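You operate a simulated robot arm through the tools that you are given. There is no shell and no other tool. Be economical: measure what you need, move in short steps, check, and stop when the job is done.

The job below is to be done with a simulated robot arm. You get a single attempt, and the scene is never put back.

TASK
Put things in order on the long worktop. At the end: the white bulb (marked "5 W") from the long worktop stands where the blue wiping pad stood; the blue wiping pad stands on top of the green soup tin (marked "LEEK SOUP"); the brown potato from the long worktop stands on top of the brown parcel; the clear glass from the long worktop stands where the white bulb stood; whatever was shut is shut again. Leave all else as you found it, and nothing knocked over.

Only the result counts: the job must be done as asked and must still hold three seconds after the hand-in. Knocking over, shifting, dropping, spilling or breaking anything else fails it.

THE ROBOT
A 6-joint arm with a two-finger parallel gripper, fixed in place. Base frame: the origin is at the foot of the arm, x ahead of it, y to its left, z up; the work surface is at about z = 910. Lengths are in mm, angles in rad, forces in N, time in s.
With the tool pointing down near the work surface it reaches from about 240 to 620 mm from the base axis. Its first joint turns from -1.152 to 1.152 rad. Payload 2.7 kg.
Tool frame: the origin (TCP) lies between the finger pads and is the grasp point; the fingertips stand 23 mm ahead of it; z points along the fingers, y is the line along which they close. Largest opening 94 mm; finger width 38, thickness 10; the body of the gripper, 54 by 96 mm, starts 39 mm behind the TCP.
Orientation is that of the tool frame in the base frame, as a unit quaternion [x, y, z, w]. With the fingers straight down and closing along the base's y, the tool's x points along the base's -x, its y along +y and its z along -z.

THE INTERFACE
- The arm moves only by the tool move_arm. Its argument "motion" is a list of rows, each an object (a shift or turn left out is 0, a gripper value left out holds the last) with "turn": the turn, a rotation vector about the tool's x, y, z in units of 5 degrees (1.0 is 5 degrees), a list of three; "dp": the shift along the tool's x, y, z in units of 50 mm (1.0 is 50 mm), a list of three; "jaw": the opening, from 0 (shut) to 1 (fully open). In form: [{"turn": [rx, ry, rz], "dp": [dx, dy, dz], "jaw": jaw}, ...]. A call has 1 to 8 rows; each row shifts and turns the commanded pose from where the row before left it, along the tool's axes as they then stand. A call with a number of a shift or a turn outside -1 to 1 is refused whole. A row lasts 0.2 s, in which the tool goes at most 50 mm and 0.15 rad; a call with a longer step from one row to the next is refused whole, and so is a gripper value outside its range. A pose out of reach is approached as far as the arm can. The call stops where the force on the tool passes 40 N (or 10 N more than at its start, if that is more) or the arm is blocked; 0.2 s more then pass. The fingers move at their own pace (about 45 mm/s each) and stop on an object; they squeeze with about 25 N. The grip force told is the motor's: it shows also when the fingers shut on nothing. Time passes only in rows, and 0.2 s behind the last, so rows that do not move let the fingers close. The reply holds the time, the measured pose of the TCP, the force on the tool along the base axes, the opening and the grip force, in the units named above and with some noise, and new pictures: "show" is both (left out), scene, wrist or none.
- Cameras (640 x 400 px; columns grow to the right, rows downward): "scene" is fixed at [72.8, -428.7, 1405.4]; the picture's right is [0.81, -0.59, 0.00], its down [-0.33, -0.45, -0.83] and it looks along [0.49, 0.67, -0.55] (base axes); focal length 344 px, centre (320, 200). "wrist" rides on the gripper at [86, 16, -75] in the tool frame; the picture's right is [-0.18, 0.98, 0.00], its down [-0.58, -0.11, -0.81] and it looks along [-0.79, -0.15, 0.59] (tool axes); focal length 243 px, centre (320, 200). There is no depth. A picture from a camera that has moved, and an enlarged one, comes with that camera's place and axes in the base frame and with its lens.
- enlarge(camera, box): a new picture of the part [left, top, right, bottom] of that camera's present view, enlarged. No time passes.
- close_job(): hands the job in; it is judged then, once.

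Go step by step. Nothing tells you positions but the pictures and the camera data: compare them with the known pose of the tool, close in by small moves and look again before you grip or let go. The budget is 120 turns and 170 pictures, counting those below and the enlarged ones. Unless the task says otherwise, let go and move clear before handing in, and close with one line.

The tools are called after "Call:" as a command line: name --argument value ..., lists and objects as JSON in quotes. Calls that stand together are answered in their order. move_arm: Moves the arm, as the interface text tells. Its arguments: {"type":"object","properties":{"motion":{"type":"array","items":{"type":"object","properties":{"turn":{"type":"array","items":{"type":"number"}},"dp":{"type":"array","items":{"type":"number"}},"jaw":{"type":"number"}}}},"show":{"type":"string","enum":["both","scene","wrist","none"]}},"required":["motion"]} The other tools are called the same way: enlarge (camera, box) takes an enlarged picture of a part of a camera's view; close_job () hands the job in.

At the start:

```text
t: 0.0
ee_pos: [413.8, -86.0, 1207.3]
orientation: [-0.001, 1.0, -0.001, 0.002]
ft_force: [0.4, 0.1, 0.3]
opening: 93.9
gripper_force: 0.0
```

scene: 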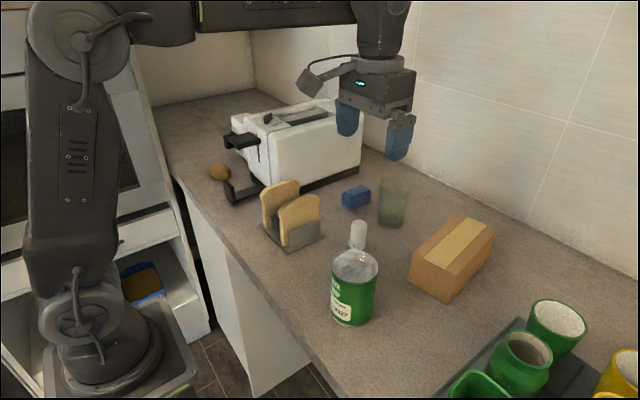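
wrist: 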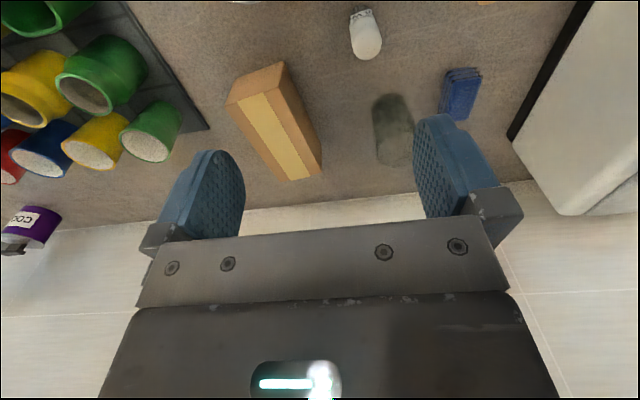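

I see the worktop with toaster, toast rack, potato, blue pad, glass, bulb, soup tin, parcel and a tray of pots. I'll enlarge the relevant areas to measure positions first.

Call:
enlarge --camera "scene" --box '[310, 160, 510, 340]'

Call:
enlarge --camera "scene" --box '[190, 90, 390, 260]'

Call:
enlarge --camera "wrist" --box '[220, 0, 540, 200]'

```text
2.22 times, centred on (410, 250) of scene
camera zoom: at [72.8, -428.7, 1405.4], right [0.81, -0.59, 0.0], down [-0.33, -0.45, -0.83], along [0.49, 0.67, -0.55], focal length 764 px, centre (120, 89)
```

zoom: 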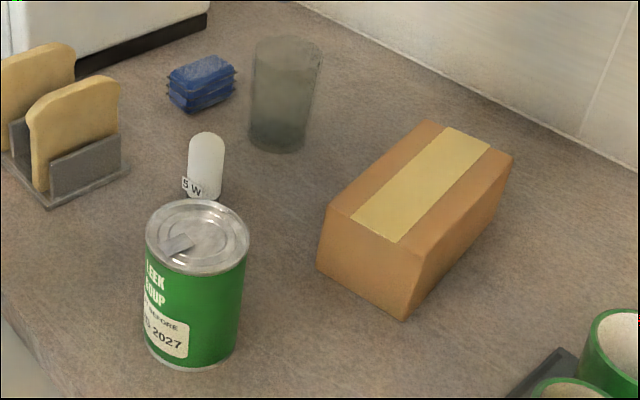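

```text
2.35 times, centred on (290, 175) of scene
camera zoom: at [72.8, -428.7, 1405.4], right [0.81, -0.59, 0.0], down [-0.33, -0.45, -0.83], along [0.49, 0.67, -0.55], focal length 810 px, centre (391, 259)
```

zoom: 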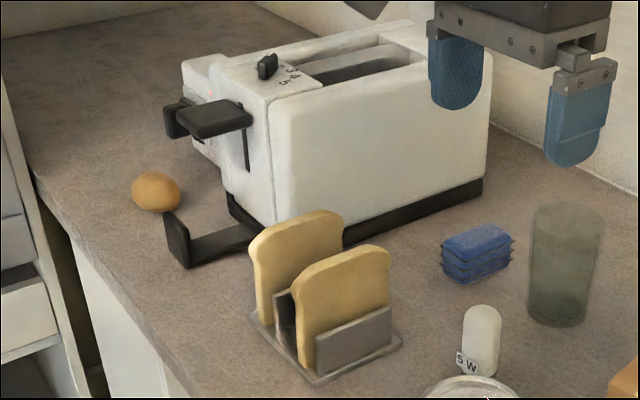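

```text
2.00 times, centred on (380, 100) of wrist
camera zoom: at [327.9, -69.0, 1280.8], right [0.18, 0.98, 0.0], down [0.58, -0.11, 0.81], along [0.79, -0.15, -0.59], focal length 485 px, centre (200, 400)
```

zoom: 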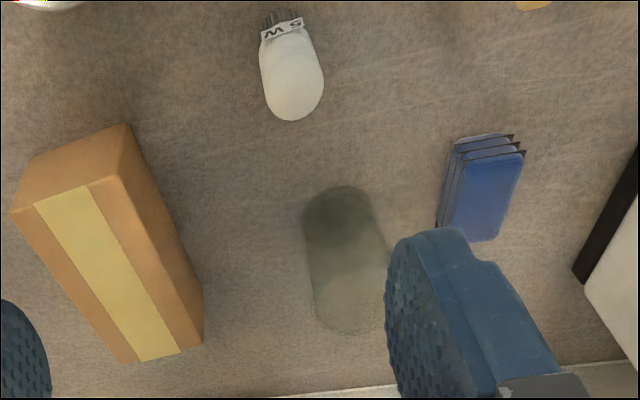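

Rough estimates: bulb (443,-40), pad (568,100), glass (589,-4), tin (342,-153) top ≈1025, potato (351,434). I'll move the wrist camera closer to the pad to look.

Call:
move_arm --motion '[{"dp": [-0.33, 0.73, 0.535]}, {"dp": [-0.33, 0.73, 0.535]}, {"dp": [-0.33, 0.73, 0.535]}, {"dp": [-0.33, 0.73, 0.535]}, {}]'

```text
t: 1.2
ee_pos: [482.9, 58.8, 1098.0]
orientation: [0.0, 1.0, -0.001, 0.002]
ft_force: [-0.2, -0.1, 0.0]
opening: 94.0
gripper_force: 0.1
camera wrist: at [395.3, 76.4, 1171.6], right [0.18, 0.98, 0.0], down [0.58, -0.11, 0.81], along [0.79, -0.15, -0.59], focal length 243 px, centre (320, 200)
```

scene: 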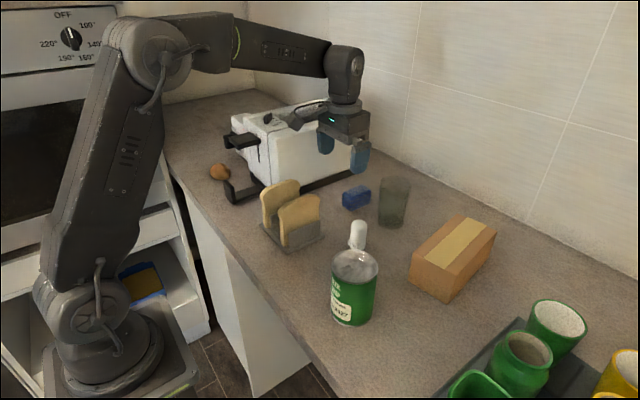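
wrist: 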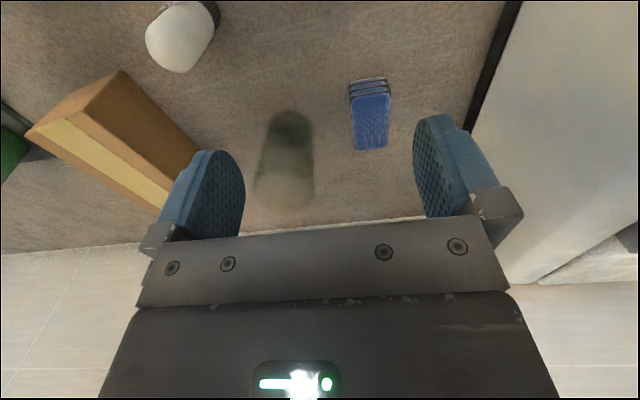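

Call:
enlarge --camera "wrist" --box '[240, 50, 440, 220]'

Call:
enlarge --camera "wrist" --box '[100, 0, 300, 120]'

```text
2.35 times, centred on (340, 135) of wrist
camera zoom: at [395.3, 76.4, 1171.6], right [0.18, 0.98, 0.0], down [0.58, -0.11, 0.81], along [0.79, -0.15, -0.59], focal length 571 px, centre (273, 353)
```

zoom: 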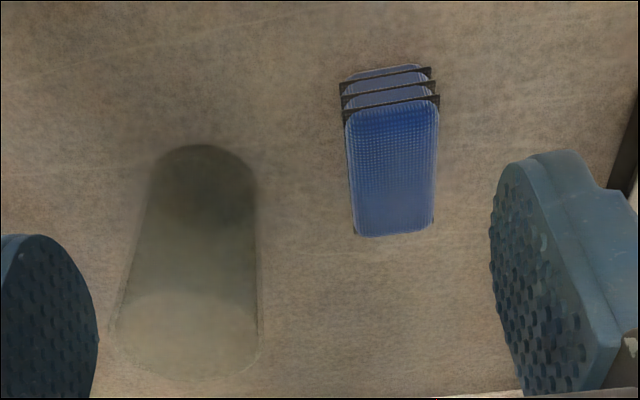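

```text
3.20 times, centred on (200, 60) of wrist
camera zoom: at [395.3, 76.4, 1171.6], right [0.18, 0.98, 0.0], down [0.58, -0.11, 0.81], along [0.79, -0.15, -0.59], focal length 776 px, centre (704, 648)
```

zoom: 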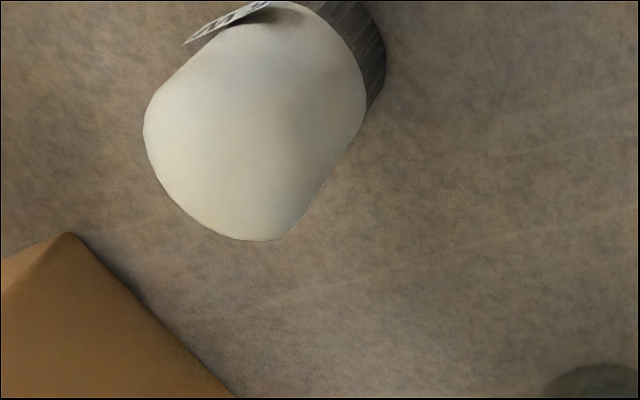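

The pad measures about 71×40×31 mm, axis‑aligned and centred at (573,102). I move above it with a moderately open jaw.

Call:
move_arm --motion '[{"dp": [-0.604, 0.288, 0.653], "jaw": 0.72}, {"dp": [-0.604, 0.288, 0.653]}, {"dp": [-0.604, 0.288, 0.653]}, {}]'

```text
t: 2.2
ee_pos: [572.5, 102.0, 1002.4]
orientation: [-0.001, 1.0, -0.001, 0.001]
ft_force: [-0.2, 0.2, 0.3]
opening: 67.4
gripper_force: 0.0
camera wrist: at [486.0, 118.6, 1076.6], right [0.18, 0.98, 0.0], down [0.58, -0.11, 0.81], along [0.79, -0.15, -0.59], focal length 243 px, centre (320, 200)
```

scene: 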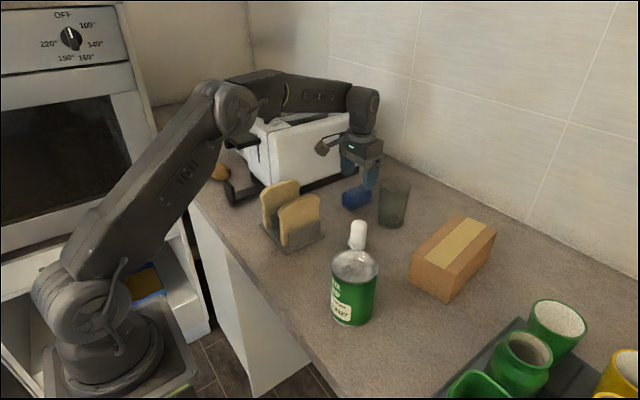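
wrist: 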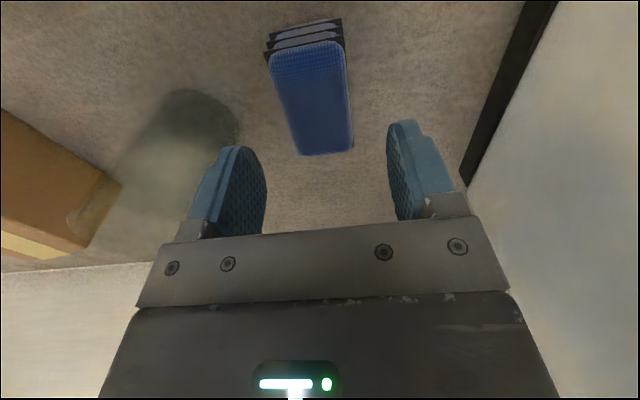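

The pad estimate is confirmed. I go down and grip.

Call:
move_arm --motion '[{"dp": [-0.02, 0, 0.5]}, {"dp": [0, 0, 0.5]}, {"dp": [0, 0, 0.25]}, {}]' --show "both"

```text
t: 3.2
ee_pos: [572.4, 102.2, 938.1]
orientation: [-0.001, 1.0, -0.001, 0.0]
ft_force: [0.4, -1.0, 0.4]
opening: 67.9
gripper_force: 0.1
camera wrist: at [485.7, 119.1, 1012.2], right [0.18, 0.98, 0.0], down [0.58, -0.11, 0.81], along [0.79, -0.15, -0.59], focal length 243 px, centre (320, 200)
```

scene: 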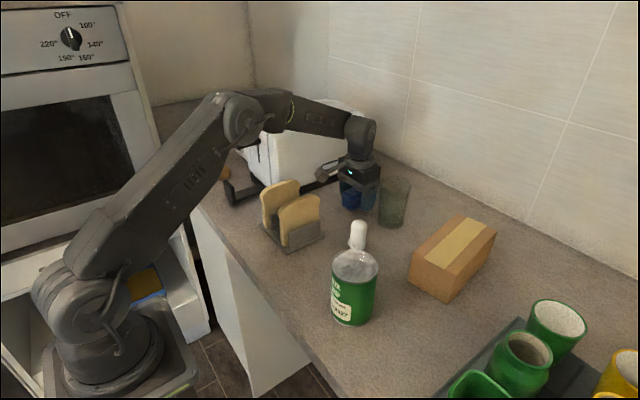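
wrist: 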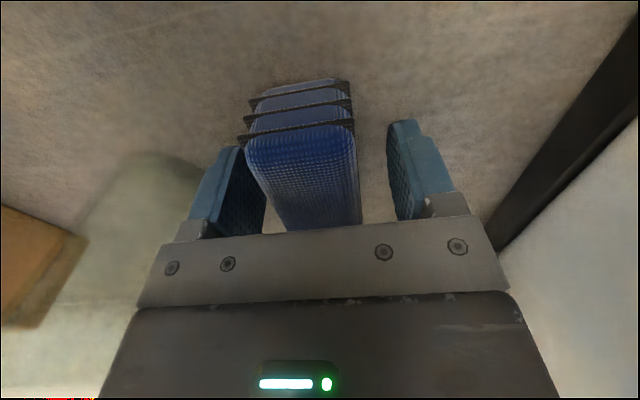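

Call:
move_arm --motion '[{"jaw": 0.0}, {}, {}, {}]' --show "wrist"

```text
t: 4.2
ee_pos: [571.8, 101.7, 937.5]
orientation: [-0.001, 1.0, -0.001, 0.001]
ft_force: [-0.5, 0.3, 0.5]
opening: 39.4
gripper_force: 25.4
camera wrist: at [485.7, 119.1, 1012.5], right [0.18, 0.98, 0.0], down [0.58, -0.11, 0.81], along [0.79, -0.15, -0.59], focal length 243 px, centre (320, 200)
```

wrist: 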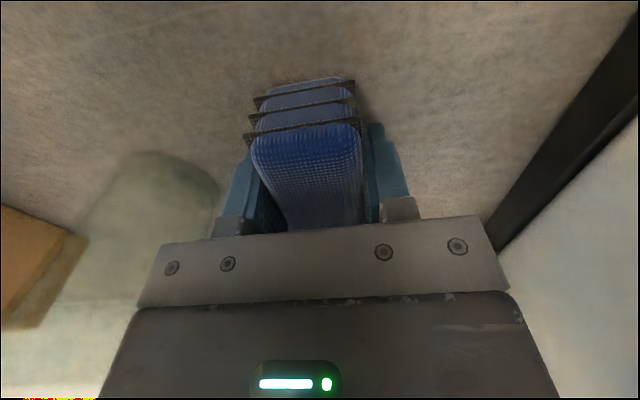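

Gripped. I lift straight up, then travel to above the tin.

Call:
move_arm --motion '[{"dp": [0, 0, -0.8]}, {"dp": [0, 0, -1]}, {"dp": [0, 0, -1]}, {"dp": [0, 0, -1]}, {"dp": [0, 0, -0.3]}, {}]' --show "none"

Call:
move_arm --motion '[{"dp": [0.575, -0.6375, 0]}, {"dp": [0.575, -0.6375, 0]}, {"dp": [0.575, -0.6375, 0]}, {"dp": [0.575, -0.6375, 0]}, {"dp": [0.575, -0.6375, 0]}, {"dp": [0.575, -0.6375, 0]}, {"dp": [0.575, -0.6375, 0]}, {"dp": [0.575, -0.6375, 0]}]'

```text
t: 5.6
ee_pos: [572.9, 104.9, 1142.7]
orientation: [-0.001, 1.0, -0.001, 0.001]
ft_force: [-0.5, 0.1, -0.1]
opening: 0.1
gripper_force: 24.7
```

```text
t: 7.4
ee_pos: [341.4, -150.7, 1142.6]
orientation: [-0.001, 1.0, -0.001, 0.002]
ft_force: [1.2, 0.0, 0.0]
opening: 0.0
gripper_force: 24.4
camera wrist: at [254.3, -134.4, 1217.7], right [0.18, 0.98, 0.0], down [0.58, -0.11, 0.81], along [0.79, -0.15, -0.59], focal length 243 px, centre (320, 200)
```

scene: 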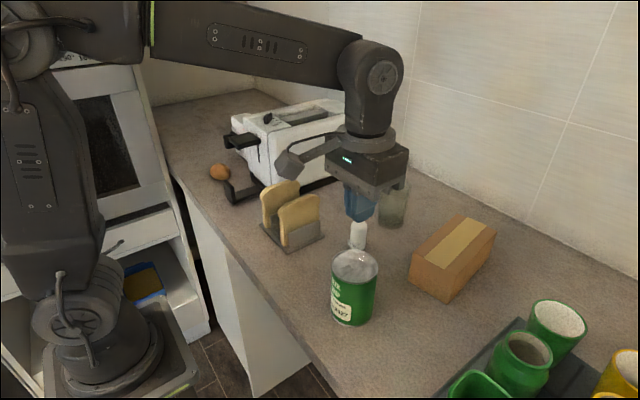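
wrist: 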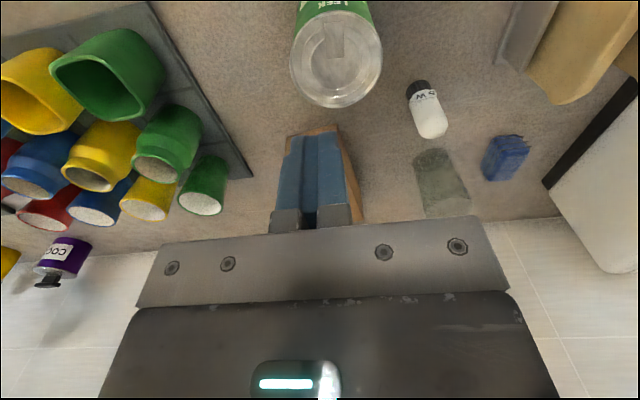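

The pad slipped out during the quick lift; it seems to still be near its place. I look closely at it.

Call:
enlarge --camera "wrist" --box '[390, 70, 550, 220]'

Call:
enlarge --camera "wrist" --box '[260, 0, 460, 140]'

Call:
enlarge --camera "scene" --box '[310, 170, 430, 270]'

```text
2.67 times, centred on (470, 145) of wrist
camera zoom: at [254.3, -134.4, 1217.7], right [0.18, 0.98, 0.0], down [0.58, -0.11, 0.81], along [0.79, -0.15, -0.59], focal length 647 px, centre (-80, 347)
```

zoom: 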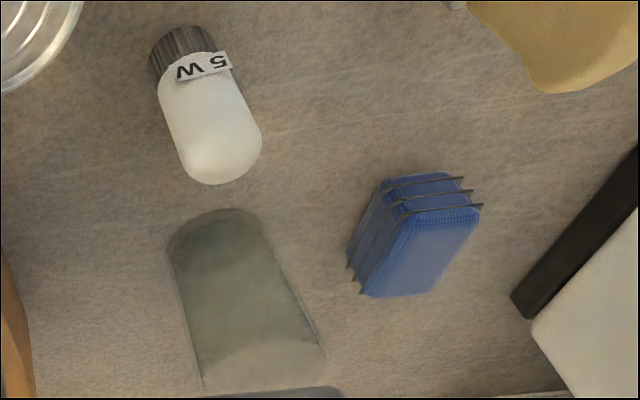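

```text
2.86 times, centred on (360, 70) of wrist
camera zoom: at [254.3, -134.4, 1217.7], right [0.18, 0.98, 0.0], down [0.58, -0.11, 0.81], along [0.79, -0.15, -0.59], focal length 693 px, centre (206, 571)
```

zoom: 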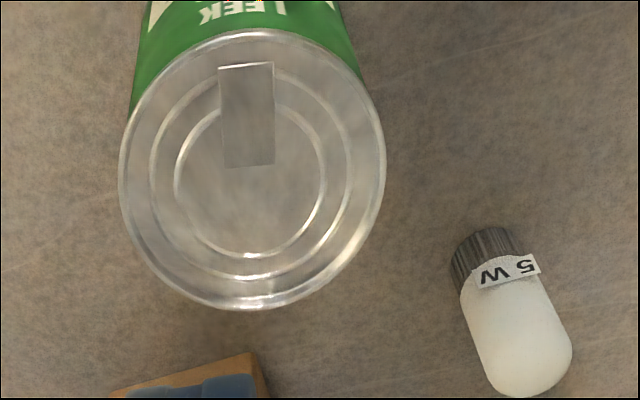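

```text
4.00 times, centred on (370, 220) of scene
camera zoom: at [72.8, -428.7, 1405.4], right [0.81, -0.59, 0.0], down [-0.33, -0.45, -0.83], along [0.49, 0.67, -0.55], focal length 1376 px, centre (120, 120)
```

zoom: 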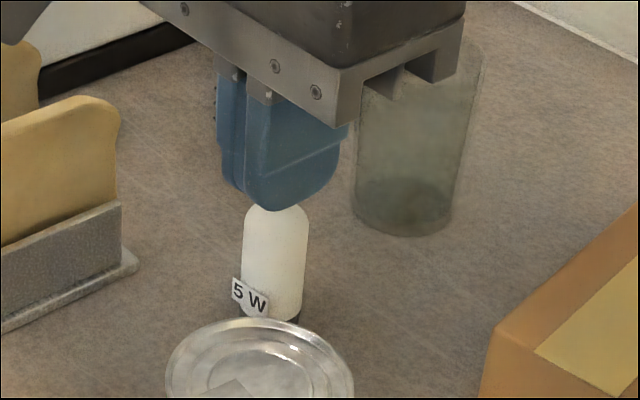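

The pad is upright, apparently little moved. I go back above it and will regrip and lift slowly.

Call:
move_arm --motion '[{"dp": [-0.575, 0.6375, 0], "jaw": 0.72}, {"dp": [-0.575, 0.6375, 0]}, {"dp": [-0.575, 0.6375, 0]}, {"dp": [-0.575, 0.6375, 0]}, {"dp": [-0.575, 0.6375, 0]}, {"dp": [-0.575, 0.6375, 0]}, {"dp": [-0.575, 0.6375, 0]}, {"dp": [-0.575, 0.6, 0]}]' --show "none"

Call:
move_arm --motion '[{"dp": [0, 0, 1]}, {"dp": [0, 0, 1]}, {"dp": [0, 0, 0.8]}, {}]'

Call:
enlarge --camera "wrist" --box '[200, 0, 460, 240]'

```text
t: 9.2
ee_pos: [570.6, 104.5, 1144.2]
orientation: [0.0, 1.0, -0.001, 0.001]
ft_force: [0.7, 0.4, 0.8]
opening: 67.9
gripper_force: 0.0
```

```text
t: 10.2
ee_pos: [573.9, 99.9, 1004.3]
orientation: [-0.001, 1.0, -0.001, 0.001]
ft_force: [0.0, -0.3, -0.3]
opening: 67.8
gripper_force: 0.0
camera wrist: at [487.1, 117.4, 1078.2], right [0.18, 0.98, 0.0], down [0.58, -0.11, 0.81], along [0.79, -0.15, -0.59], focal length 243 px, centre (320, 200)
```

scene: 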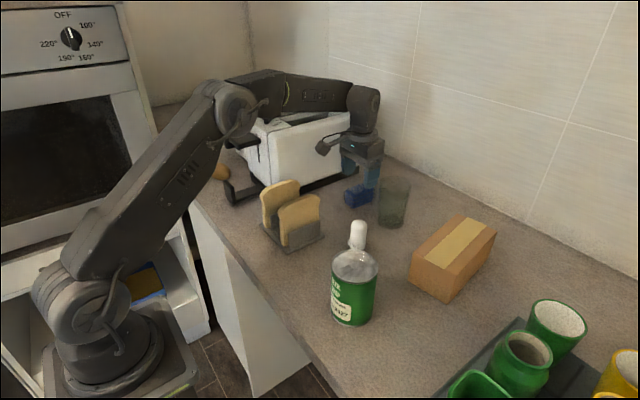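
wrist: 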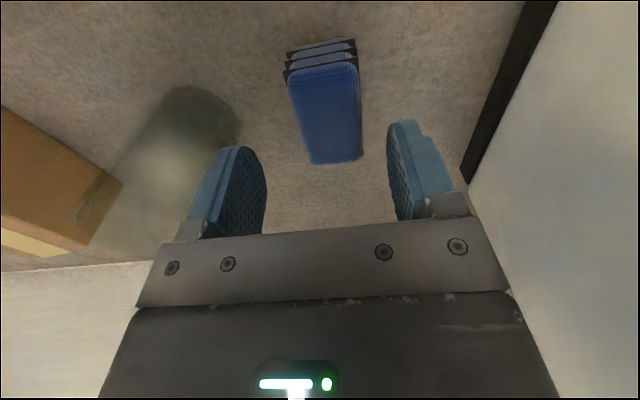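

```text
1.67 times, centred on (330, 120) of wrist
camera zoom: at [487.1, 117.4, 1078.2], right [0.18, 0.98, 0.0], down [0.58, -0.11, 0.81], along [0.79, -0.15, -0.59], focal length 404 px, centre (303, 333)
```

zoom: 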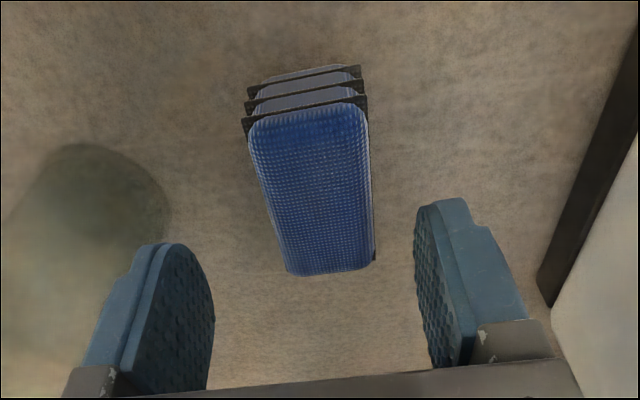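

The pad now sits at about (588,105). I descend on it and grip.

Call:
move_arm --motion '[{"dp": [-0.28, 0.09, 0.3]}, {"dp": [0, 0, 0.6]}, {"dp": [0, 0, 0.46]}, {}, {"jaw": 0}, {}, {}, {}]'

Call:
move_arm --motion '[{"dp": [0, 0, -0.03]}, {"dp": [0, 0, -0.06]}, {"dp": [0, 0, -0.1]}, {"dp": [0, 0, -0.1]}, {}]'

```text
t: 12.0
ee_pos: [586.9, 105.1, 937.0]
orientation: [0.0, 1.0, 0.0, 0.002]
ft_force: [-0.7, 0.7, -0.5]
opening: 39.4
gripper_force: 25.1
camera wrist: at [500.5, 122.3, 1010.2], right [0.18, 0.98, 0.0], down [0.58, -0.11, 0.81], along [0.79, -0.15, -0.59], focal length 243 px, centre (320, 200)
```

scene: 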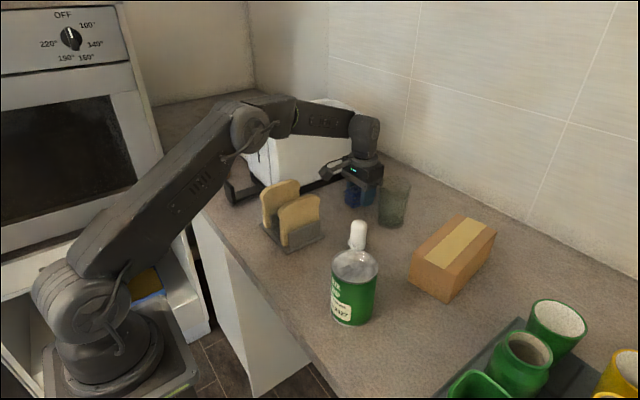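
wrist: 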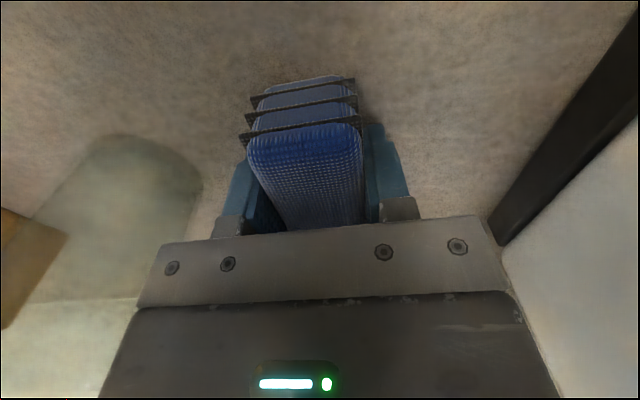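

```text
t: 13.2
ee_pos: [587.2, 105.5, 951.1]
orientation: [-0.001, 1.0, -0.001, 0.001]
ft_force: [0.3, -0.4, -0.6]
opening: 39.3
gripper_force: 24.4
camera wrist: at [499.9, 122.1, 1025.5], right [0.18, 0.98, 0.0], down [0.58, -0.11, 0.81], along [0.79, -0.15, -0.59], focal length 243 px, centre (320, 200)
```

scene: 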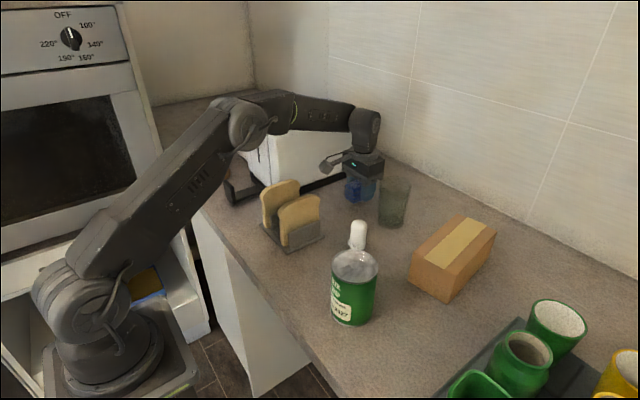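
wrist: 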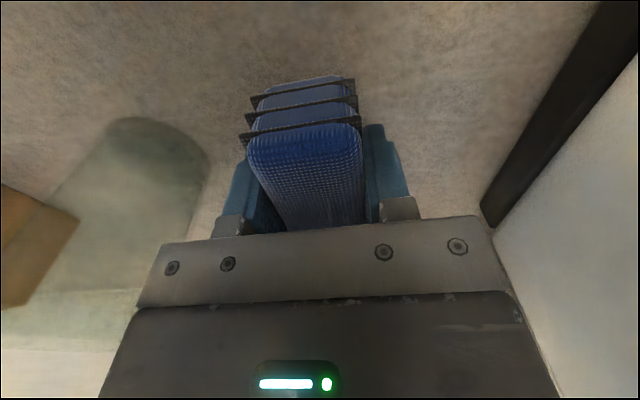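

It holds. I keep lifting gently.

Call:
move_arm --motion '[{"dp": [0, 0, -0.15]}, {"dp": [0, 0, -0.25]}, {"dp": [0, 0, -0.35]}, {"dp": [0, 0, -0.4]}, {"dp": [0, 0, -0.4]}, {"dp": [0, 0, -0.4]}, {"dp": [0, 0, -0.4]}, {"dp": [0, 0, -0.3]}]' --show "wrist"

```text
t: 15.0
ee_pos: [587.0, 106.4, 1083.2]
orientation: [0.0, 1.0, -0.001, 0.001]
ft_force: [-0.3, 0.3, 0.0]
opening: 39.3
gripper_force: 25.8
camera wrist: at [499.4, 123.3, 1157.8], right [0.18, 0.98, 0.0], down [0.58, -0.11, 0.81], along [0.79, -0.15, -0.59], focal length 243 px, centre (320, 200)
```

wrist: 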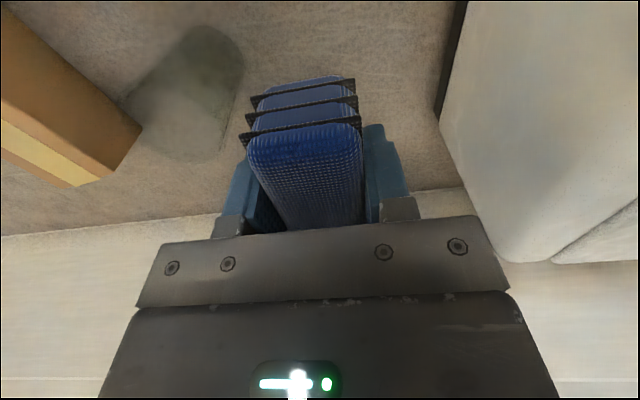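

Call:
move_arm --motion '[{"dp": [0.14, -0.143, -0.1]}, {"dp": [0.279, -0.286, -0.1]}, {"dp": [0.349, -0.358, 0]}, {"dp": [0.349, -0.358, 0]}, {"dp": [0.349, -0.358, 0]}, {"dp": [0.349, -0.358, 0]}, {"dp": [0.349, -0.358, 0]}, {"dp": [0.349, -0.358, 0]}]' --show "none"

Call:
move_arm --motion '[{"dp": [0.349, -0.358, 0]}, {"dp": [0.349, -0.358, 0]}, {"dp": [0.349, -0.358, 0]}, {"dp": [0.349, -0.358, 0]}, {"dp": [0.349, -0.358, 0]}, {"dp": [0.279, -0.286, 0]}, {"dp": [0.175, -0.179, 0]}, {"dp": [0.084, -0.086, 0]}]'

Call:
enlarge --camera "wrist" --box '[200, 0, 460, 240]'

Call:
enlarge --camera "scene" --box '[310, 170, 430, 340]'

```text
t: 16.8
ee_pos: [461.5, -23.4, 1091.9]
orientation: [-0.001, 1.0, -0.001, 0.002]
ft_force: [-0.6, 0.8, 0.2]
opening: 39.5
gripper_force: 25.1
```

```text
t: 18.6
ee_pos: [346.4, -140.0, 1092.8]
orientation: [-0.001, 1.0, -0.001, 0.001]
ft_force: [-0.8, 0.8, -1.8]
opening: 39.1
gripper_force: 24.8
camera wrist: at [260.0, -124.0, 1167.0], right [0.18, 0.98, 0.0], down [0.58, -0.11, 0.81], along [0.79, -0.15, -0.59], focal length 243 px, centre (320, 200)
```

scene: 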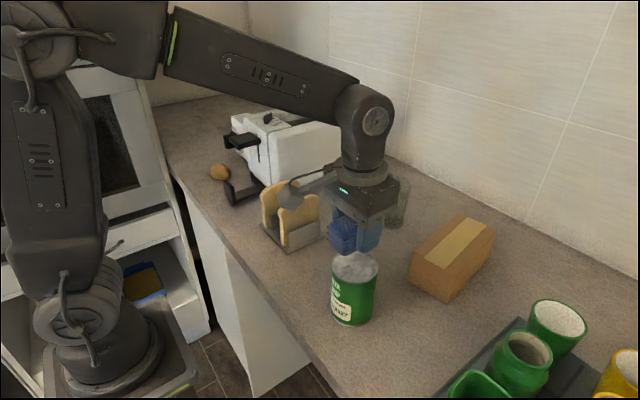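
wrist: 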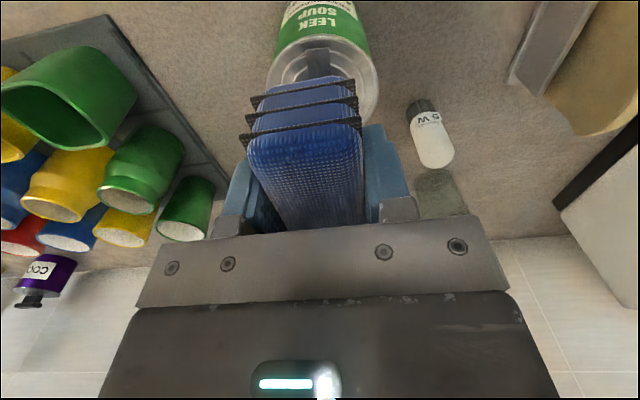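

```text
1.67 times, centred on (330, 120) of wrist
camera zoom: at [260.0, -124.0, 1167.0], right [0.18, 0.98, 0.0], down [0.58, -0.11, 0.81], along [0.79, -0.15, -0.59], focal length 404 px, centre (303, 333)
```

zoom: 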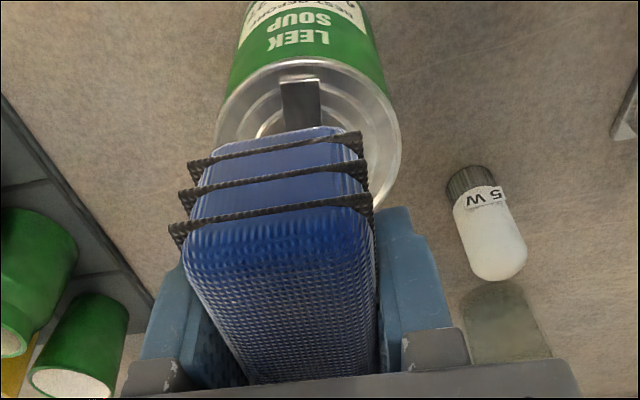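

```text
2.35 times, centred on (370, 255) of scene
camera zoom: at [72.8, -428.7, 1405.4], right [0.81, -0.59, 0.0], down [-0.33, -0.45, -0.83], along [0.49, 0.67, -0.55], focal length 810 px, centre (202, 71)
```

zoom: 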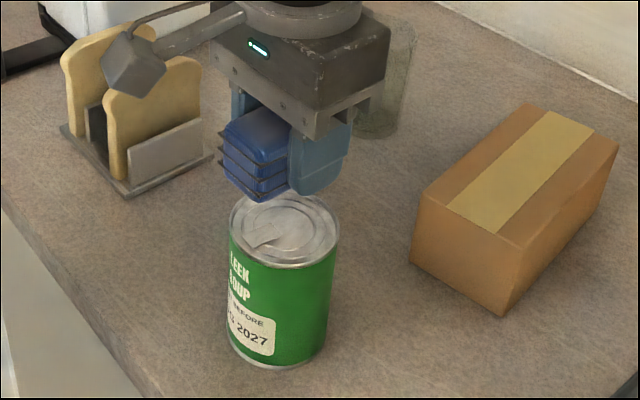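

The pad is held above the tin, aligned. I lower it in stages, watching the force.

Call:
move_arm --motion '[{"dp": [-0.05, 0, 0.2]}, {"dp": [0, 0, 0.2]}, {"dp": [0, 0, 0.1]}, {"dp": [0, 0, 0.08]}, {"dp": [0, 0, 0.06]}, {}]' --show "scene"

Call:
enlarge --camera "scene" --box '[310, 190, 410, 290]'

```text
t: 20.0
ee_pos: [348.6, -139.0, 1061.5]
orientation: [-0.001, 1.0, 0.0, 0.002]
ft_force: [0.3, 0.4, -0.5]
opening: 39.3
gripper_force: 25.0
```

scene: 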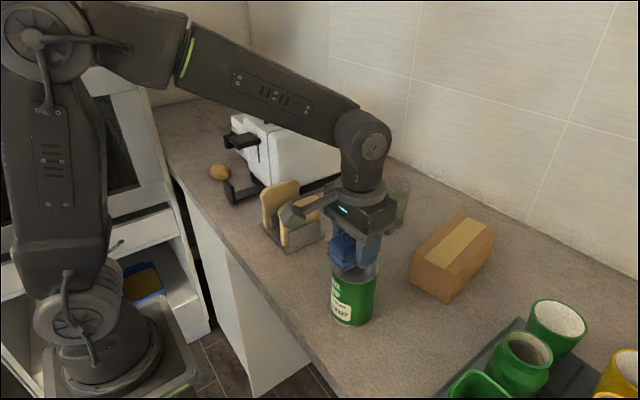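

```text
4.00 times, centred on (360, 240) of scene
camera zoom: at [72.8, -428.7, 1405.4], right [0.81, -0.59, 0.0], down [-0.33, -0.45, -0.83], along [0.49, 0.67, -0.55], focal length 1376 px, centre (160, 40)
```

zoom: 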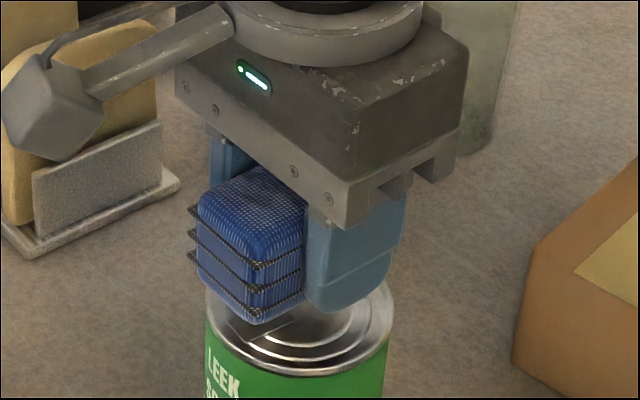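

Call:
move_arm --motion '[{"dp": [0, -0.02, 0.06]}, {"dp": [0, 0, 0.06]}, {"dp": [0, 0, 0.05]}, {"dp": [0, 0, 0.03]}, {}]' --show "scene"

Call:
enlarge --camera "scene" --box '[310, 190, 410, 290]'

```text
t: 21.2
ee_pos: [350.9, -140.4, 1050.6]
orientation: [-0.001, 1.0, -0.001, 0.002]
ft_force: [1.0, 0.1, -0.2]
opening: 39.5
gripper_force: 25.5
```

scene: 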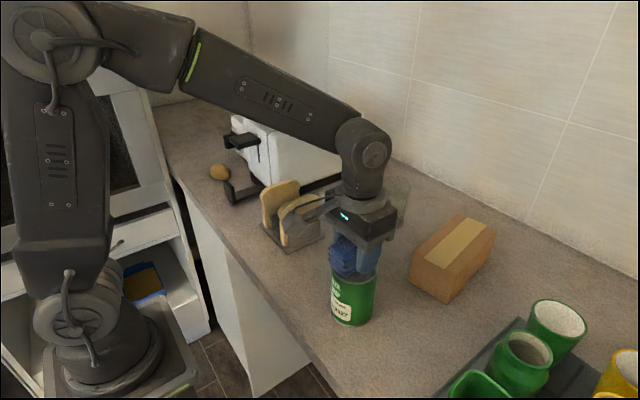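

```text
4.00 times, centred on (360, 240) of scene
camera zoom: at [72.8, -428.7, 1405.4], right [0.81, -0.59, 0.0], down [-0.33, -0.45, -0.83], along [0.49, 0.67, -0.55], focal length 1376 px, centre (160, 40)
```

zoom: 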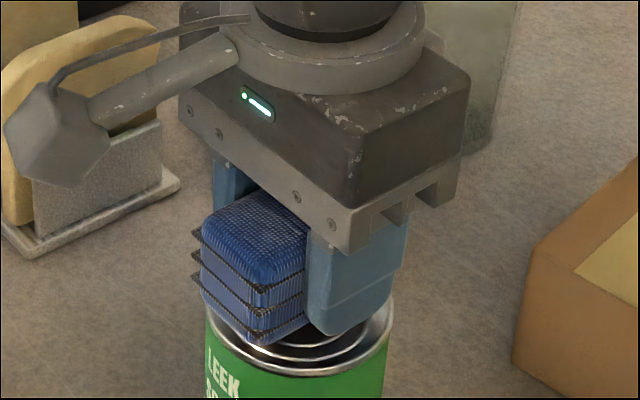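

Call:
move_arm --motion '[{"dp": [0, 0, 0.04]}, {"dp": [0, 0, 0.04]}, {}]' --show "none"

Call:
enlarge --camera "scene" --box '[310, 190, 410, 290]'

```text
t: 22.0
ee_pos: [348.9, -141.2, 1047.4]
orientation: [-0.001, 1.0, -0.001, 0.001]
ft_force: [0.2, -0.6, -0.5]
opening: 39.2
gripper_force: 25.3
```

```text
4.00 times, centred on (360, 240) of scene
camera zoom: at [72.8, -428.7, 1405.4], right [0.81, -0.59, 0.0], down [-0.33, -0.45, -0.83], along [0.49, 0.67, -0.55], focal length 1376 px, centre (160, 40)
```

zoom: 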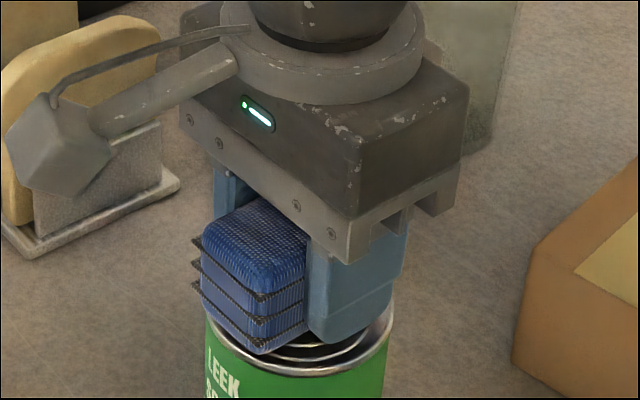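

Call:
move_arm --motion '[{"dp": [0, 0, 0.04]}, {}]' --show "none"

Call:
move_arm --motion '[{"dp": [0, 0, 0.04]}, {}]' --show "none"

Call:
enlarge --camera "scene" --box '[310, 190, 410, 290]'

```text
t: 22.6
ee_pos: [350.9, -141.3, 1044.5]
orientation: [-0.001, 1.0, -0.001, 0.0]
ft_force: [0.1, -0.6, -0.2]
opening: 39.4
gripper_force: 25.4
```

```text
t: 23.2
ee_pos: [349.0, -140.7, 1043.4]
orientation: [-0.001, 1.0, -0.001, 0.002]
ft_force: [-2.9, 2.4, 10.2]
opening: 39.4
gripper_force: 24.9
```

```text
4.00 times, centred on (360, 240) of scene
camera zoom: at [72.6, -428.6, 1405.4], right [0.81, -0.59, 0.0], down [-0.33, -0.45, -0.83], along [0.49, 0.67, -0.55], focal length 1376 px, centre (160, 40)
```

zoom: 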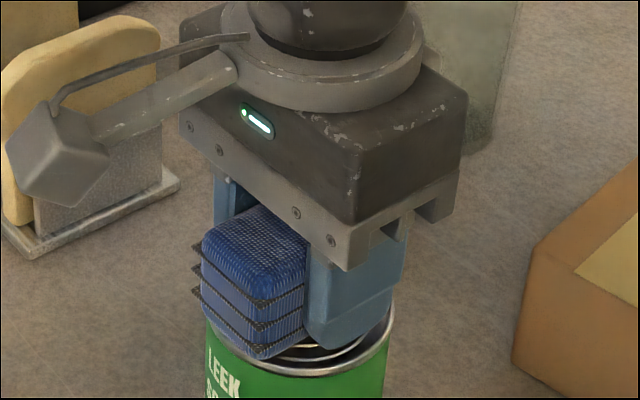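

Contact with the tin (10 N up). I release gently and rise.

Call:
move_arm --motion '[{"dp": [0, 0, -0.01], "jaw": 0.46}, {"jaw": 0.52}, {"jaw": 0.65}, {}, {"dp": [0, 0, -0.3]}, {"dp": [0, 0, -0.7]}, {"dp": [0, 0, -0.9]}, {}]'

Call:
enlarge --camera "scene" --box '[310, 170, 430, 340]'

Call:
enlarge --camera "wrist" --box '[200, 0, 460, 240]'

```text
t: 25.0
ee_pos: [349.7, -140.9, 1138.4]
orientation: [-0.001, 1.0, -0.001, 0.001]
ft_force: [0.6, -0.9, 0.6]
opening: 61.0
gripper_force: 0.0
camera wrist: at [261.9, -123.5, 1212.6], right [0.18, 0.98, 0.0], down [0.58, -0.11, 0.81], along [0.79, -0.15, -0.59], focal length 243 px, centre (320, 200)
```

scene: 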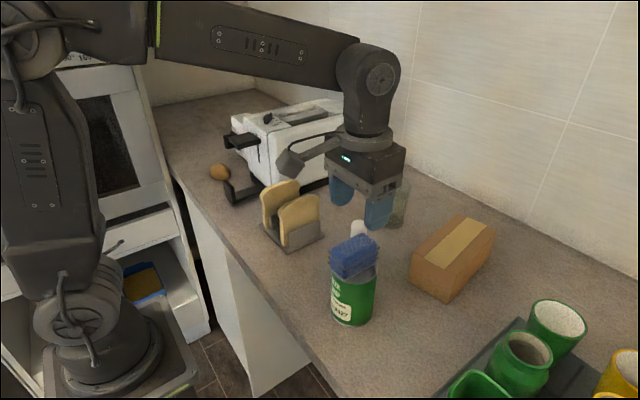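
wrist: 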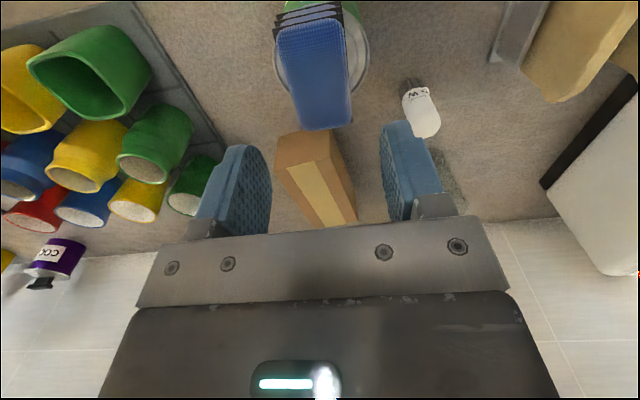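

```text
2.35 times, centred on (370, 255) of scene
camera zoom: at [72.8, -428.7, 1405.4], right [0.81, -0.59, 0.0], down [-0.33, -0.45, -0.83], along [0.49, 0.67, -0.55], focal length 810 px, centre (202, 71)
```

zoom: 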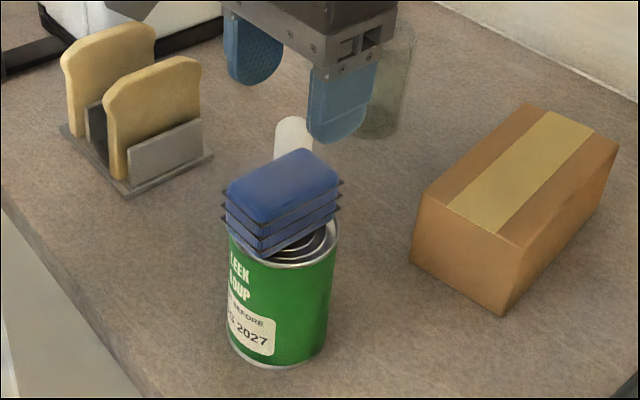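

```text
1.67 times, centred on (330, 120) of wrist
camera zoom: at [261.9, -123.5, 1212.6], right [0.18, 0.98, 0.0], down [0.58, -0.11, 0.81], along [0.79, -0.15, -0.59], focal length 404 px, centre (303, 333)
```

zoom: 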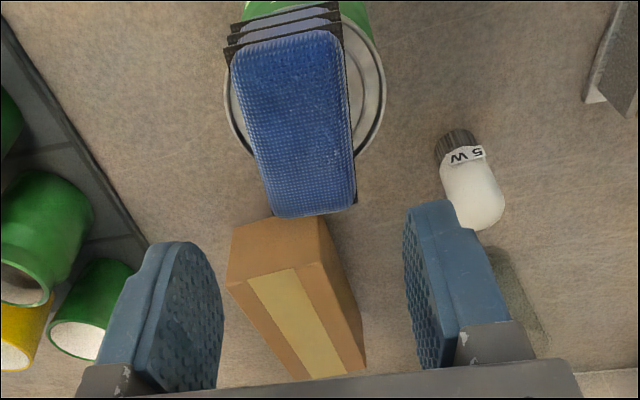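

Pad stands on the tin. Next the bulb: I move above it for a closer look.

Call:
move_arm --motion '[{"dp": [-0.45, 0.515, 0.2]}, {"dp": [-0.45, 0.515, 0.35]}, {"dp": [-0.45, 0.515, 0.35]}, {"dp": [-0.45, 0.515, 0.4]}, {}]' --show "wrist"

Call:
enlarge --camera "wrist" --box '[200, 0, 460, 200]'

Call:
enlarge --camera "scene" --box '[320, 180, 420, 260]'

```text
t: 26.2
ee_pos: [437.8, -38.1, 1074.2]
orientation: [-0.001, 1.0, 0.0, 0.002]
ft_force: [0.5, 0.9, -0.1]
opening: 61.2
gripper_force: 0.0
camera wrist: at [350.3, -20.7, 1148.4], right [0.18, 0.98, 0.0], down [0.58, -0.11, 0.81], along [0.79, -0.15, -0.59], focal length 243 px, centre (320, 200)
```

wrist: 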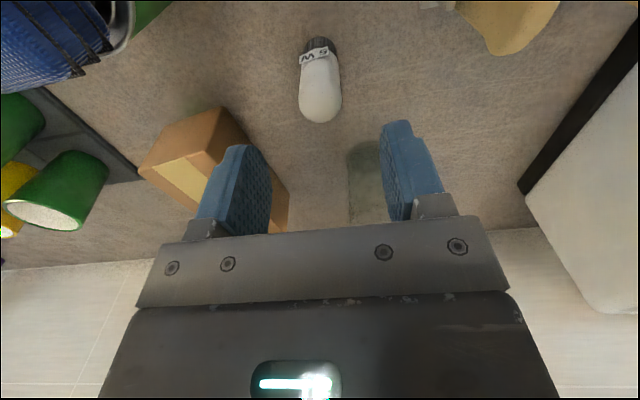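

```text
2.00 times, centred on (330, 100) of wrist
camera zoom: at [350.3, -20.7, 1148.4], right [0.18, 0.98, 0.0], down [0.58, -0.11, 0.81], along [0.79, -0.15, -0.59], focal length 485 px, centre (300, 400)
```

zoom: 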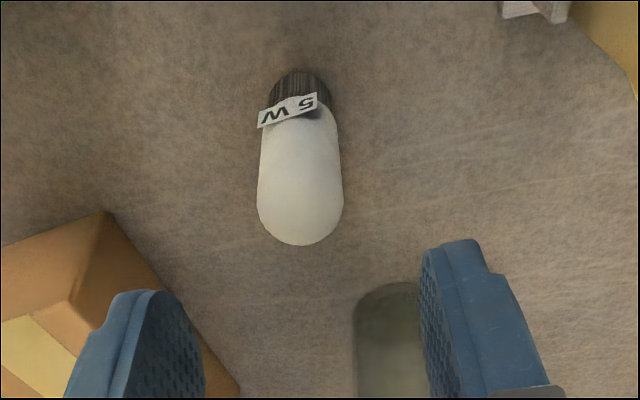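

```text
5.00 times, centred on (370, 220) of scene
camera zoom: at [72.8, -428.7, 1405.4], right [0.81, -0.59, 0.0], down [-0.33, -0.45, -0.83], along [0.49, 0.67, -0.55], focal length 1720 px, centre (70, 100)
```

zoom: 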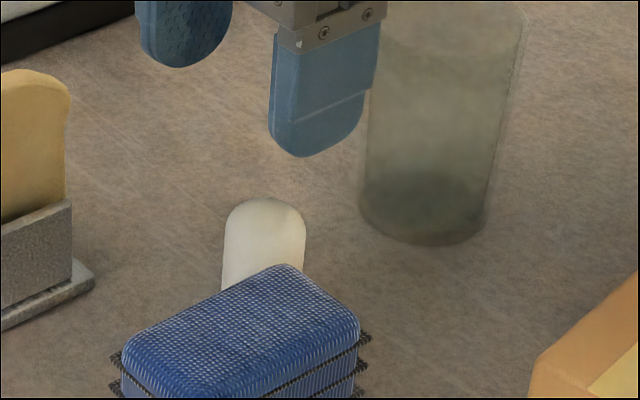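

Bulb axis ≈ (446.5,-38.3), top ≈ 999. I descend to TCP z ≈ 968 and grip.

Call:
move_arm --motion '[{"dp": [-0.174, 0, 0.4]}, {"dp": [0, 0, 0.6]}, {"dp": [0, 0, 0.6]}, {"dp": [0, 0, 0.4]}, {"dp": [0, 0, 0.1]}, {}]'

Call:
enlarge --camera "wrist" --box '[180, 0, 460, 240]'

```text
t: 27.6
ee_pos: [449.0, -38.2, 969.8]
orientation: [0.0, 1.0, -0.001, 0.001]
ft_force: [-0.2, -0.1, 0.0]
opening: 61.1
gripper_force: 0.1
camera wrist: at [361.6, -20.8, 1043.7], right [0.18, 0.98, 0.0], down [0.58, -0.11, 0.81], along [0.79, -0.15, -0.59], focal length 243 px, centre (320, 200)
```

scene: 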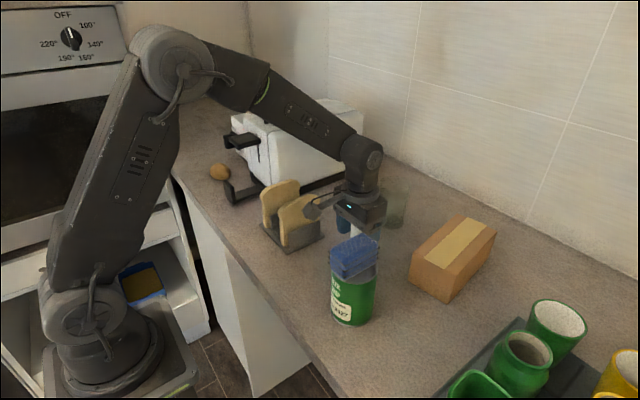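
wrist: 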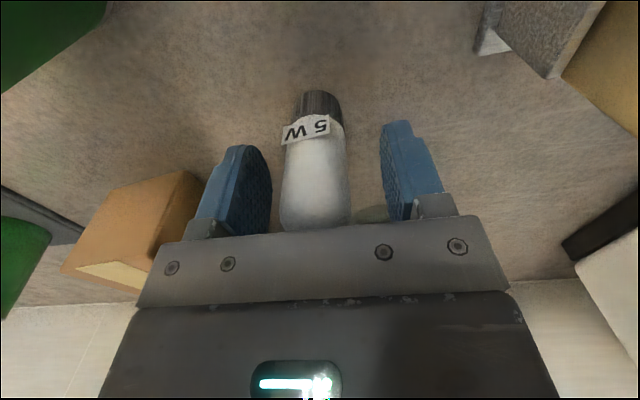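

```text
1.67 times, centred on (320, 120) of wrist
camera zoom: at [361.6, -20.8, 1043.7], right [0.18, 0.98, 0.0], down [0.58, -0.11, 0.81], along [0.79, -0.15, -0.59], focal length 404 px, centre (320, 333)
```

zoom: 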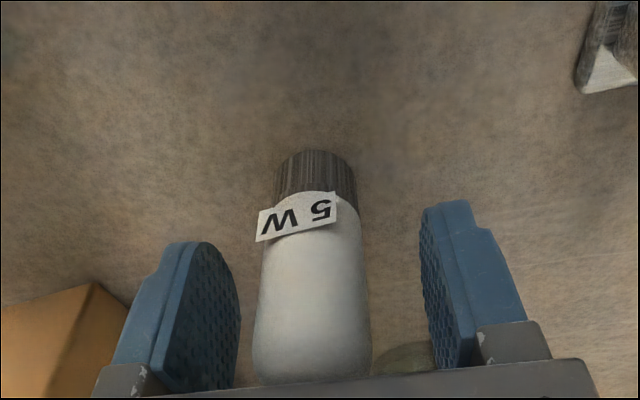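

Centred within a millimetre. Closing, then a gentle lift.

Call:
move_arm --motion '[{"jaw": 0.0}, {}, {}, {}, {"dp": [0, 0, -0.04]}, {"dp": [0, 0, -0.08]}, {"dp": [0, 0, -0.12]}, {}]'

```text
t: 29.4
ee_pos: [448.1, -37.3, 981.4]
orientation: [-0.001, 1.0, -0.002, 0.001]
ft_force: [0.5, 0.4, -0.2]
opening: 30.7
gripper_force: 24.7
camera wrist: at [361.5, -21.1, 1055.3], right [0.18, 0.98, 0.0], down [0.58, -0.11, 0.81], along [0.79, -0.15, -0.59], focal length 243 px, centre (320, 200)
```

scene: 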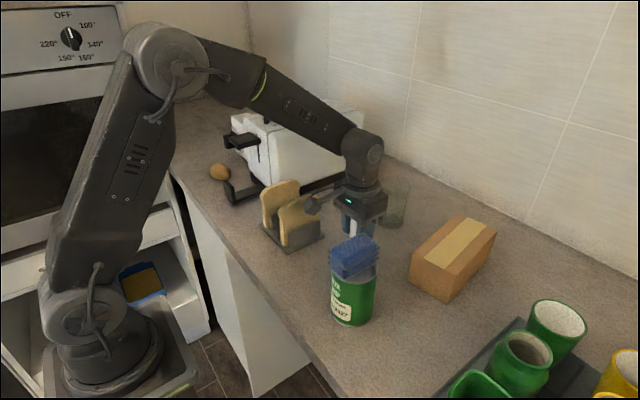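
wrist: 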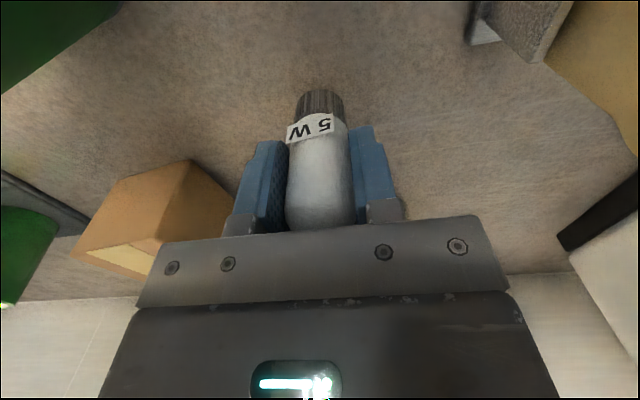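

Bulb held. I lift it and carry it to the pad's old place (573.5,101).

Call:
move_arm --motion '[{"dp": [0, 0, -0.2]}, {"dp": [0, 0, -0.4]}, {"dp": [0, 0, -0.4]}, {"dp": [-0.135, 0.148, -0.3]}, {"dp": [-0.27, 0.296, 0]}, {"dp": [-0.337, 0.37, 0]}, {"dp": [-0.337, 0.37, 0]}, {"dp": [-0.337, 0.37, 0]}]' --show "none"

Call:
move_arm --motion '[{"dp": [-0.337, 0.37, 0]}, {"dp": [-0.337, 0.37, 0]}, {"dp": [-0.27, 0.296, 0]}, {"dp": [-0.16, 0.176, 0]}, {"dp": [0, 0, 0.2]}, {"dp": [0, 0, 0.4]}, {"dp": [0, 0, 0.4]}, {}]'

```text
t: 31.2
ee_pos: [518.9, 39.4, 1046.5]
orientation: [-0.001, 1.0, -0.001, 0.001]
ft_force: [1.2, -0.2, -0.1]
opening: 31.1
gripper_force: 24.8
```

```text
t: 33.0
ee_pos: [573.3, 101.3, 996.7]
orientation: [-0.001, 1.0, 0.0, 0.002]
ft_force: [0.2, 0.9, -0.4]
opening: 30.7
gripper_force: 25.2
camera wrist: at [487.6, 117.9, 1070.9], right [0.18, 0.98, 0.0], down [0.58, -0.11, 0.81], along [0.79, -0.15, -0.59], focal length 243 px, centre (320, 200)
```

scene: 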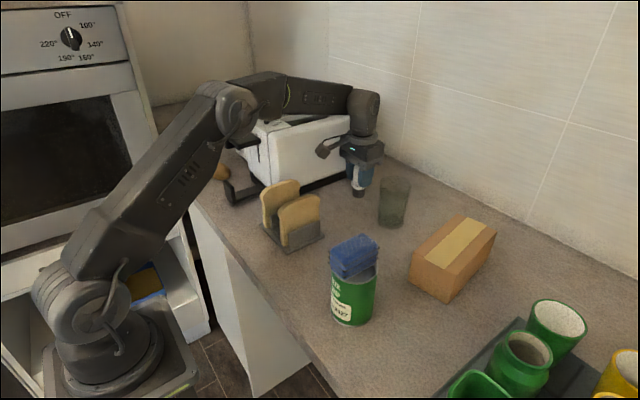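
wrist: 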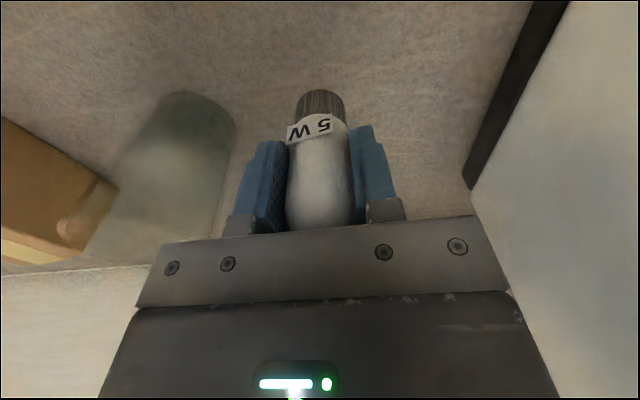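

Call:
move_arm --motion '[{"dp": [0, 0, 0.2]}, {"dp": [0, 0, 0.16]}, {"dp": [0, 0, 0.08]}, {"dp": [0, 0, 0.04]}, {}]' --show "none"

Call:
move_arm --motion '[{"dp": [0, 0, 0.03]}, {}]' --show "wrist"

```text
t: 34.2
ee_pos: [574.6, 101.6, 972.7]
orientation: [-0.001, 1.0, -0.001, 0.001]
ft_force: [0.4, 0.5, -1.0]
opening: 30.6
gripper_force: 24.9
```

```text
t: 34.8
ee_pos: [575.7, 100.7, 970.7]
orientation: [0.0, 1.0, -0.001, 0.002]
ft_force: [-0.1, 0.2, 0.2]
opening: 30.9
gripper_force: 25.1
camera wrist: at [488.1, 117.7, 1044.9], right [0.18, 0.98, 0.0], down [0.58, -0.11, 0.81], along [0.79, -0.15, -0.59], focal length 243 px, centre (320, 200)
```

wrist: 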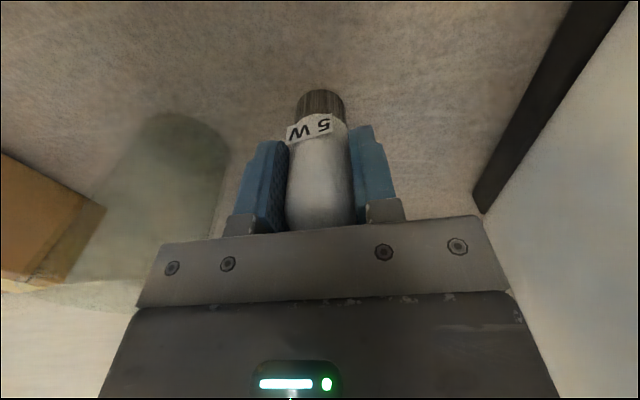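

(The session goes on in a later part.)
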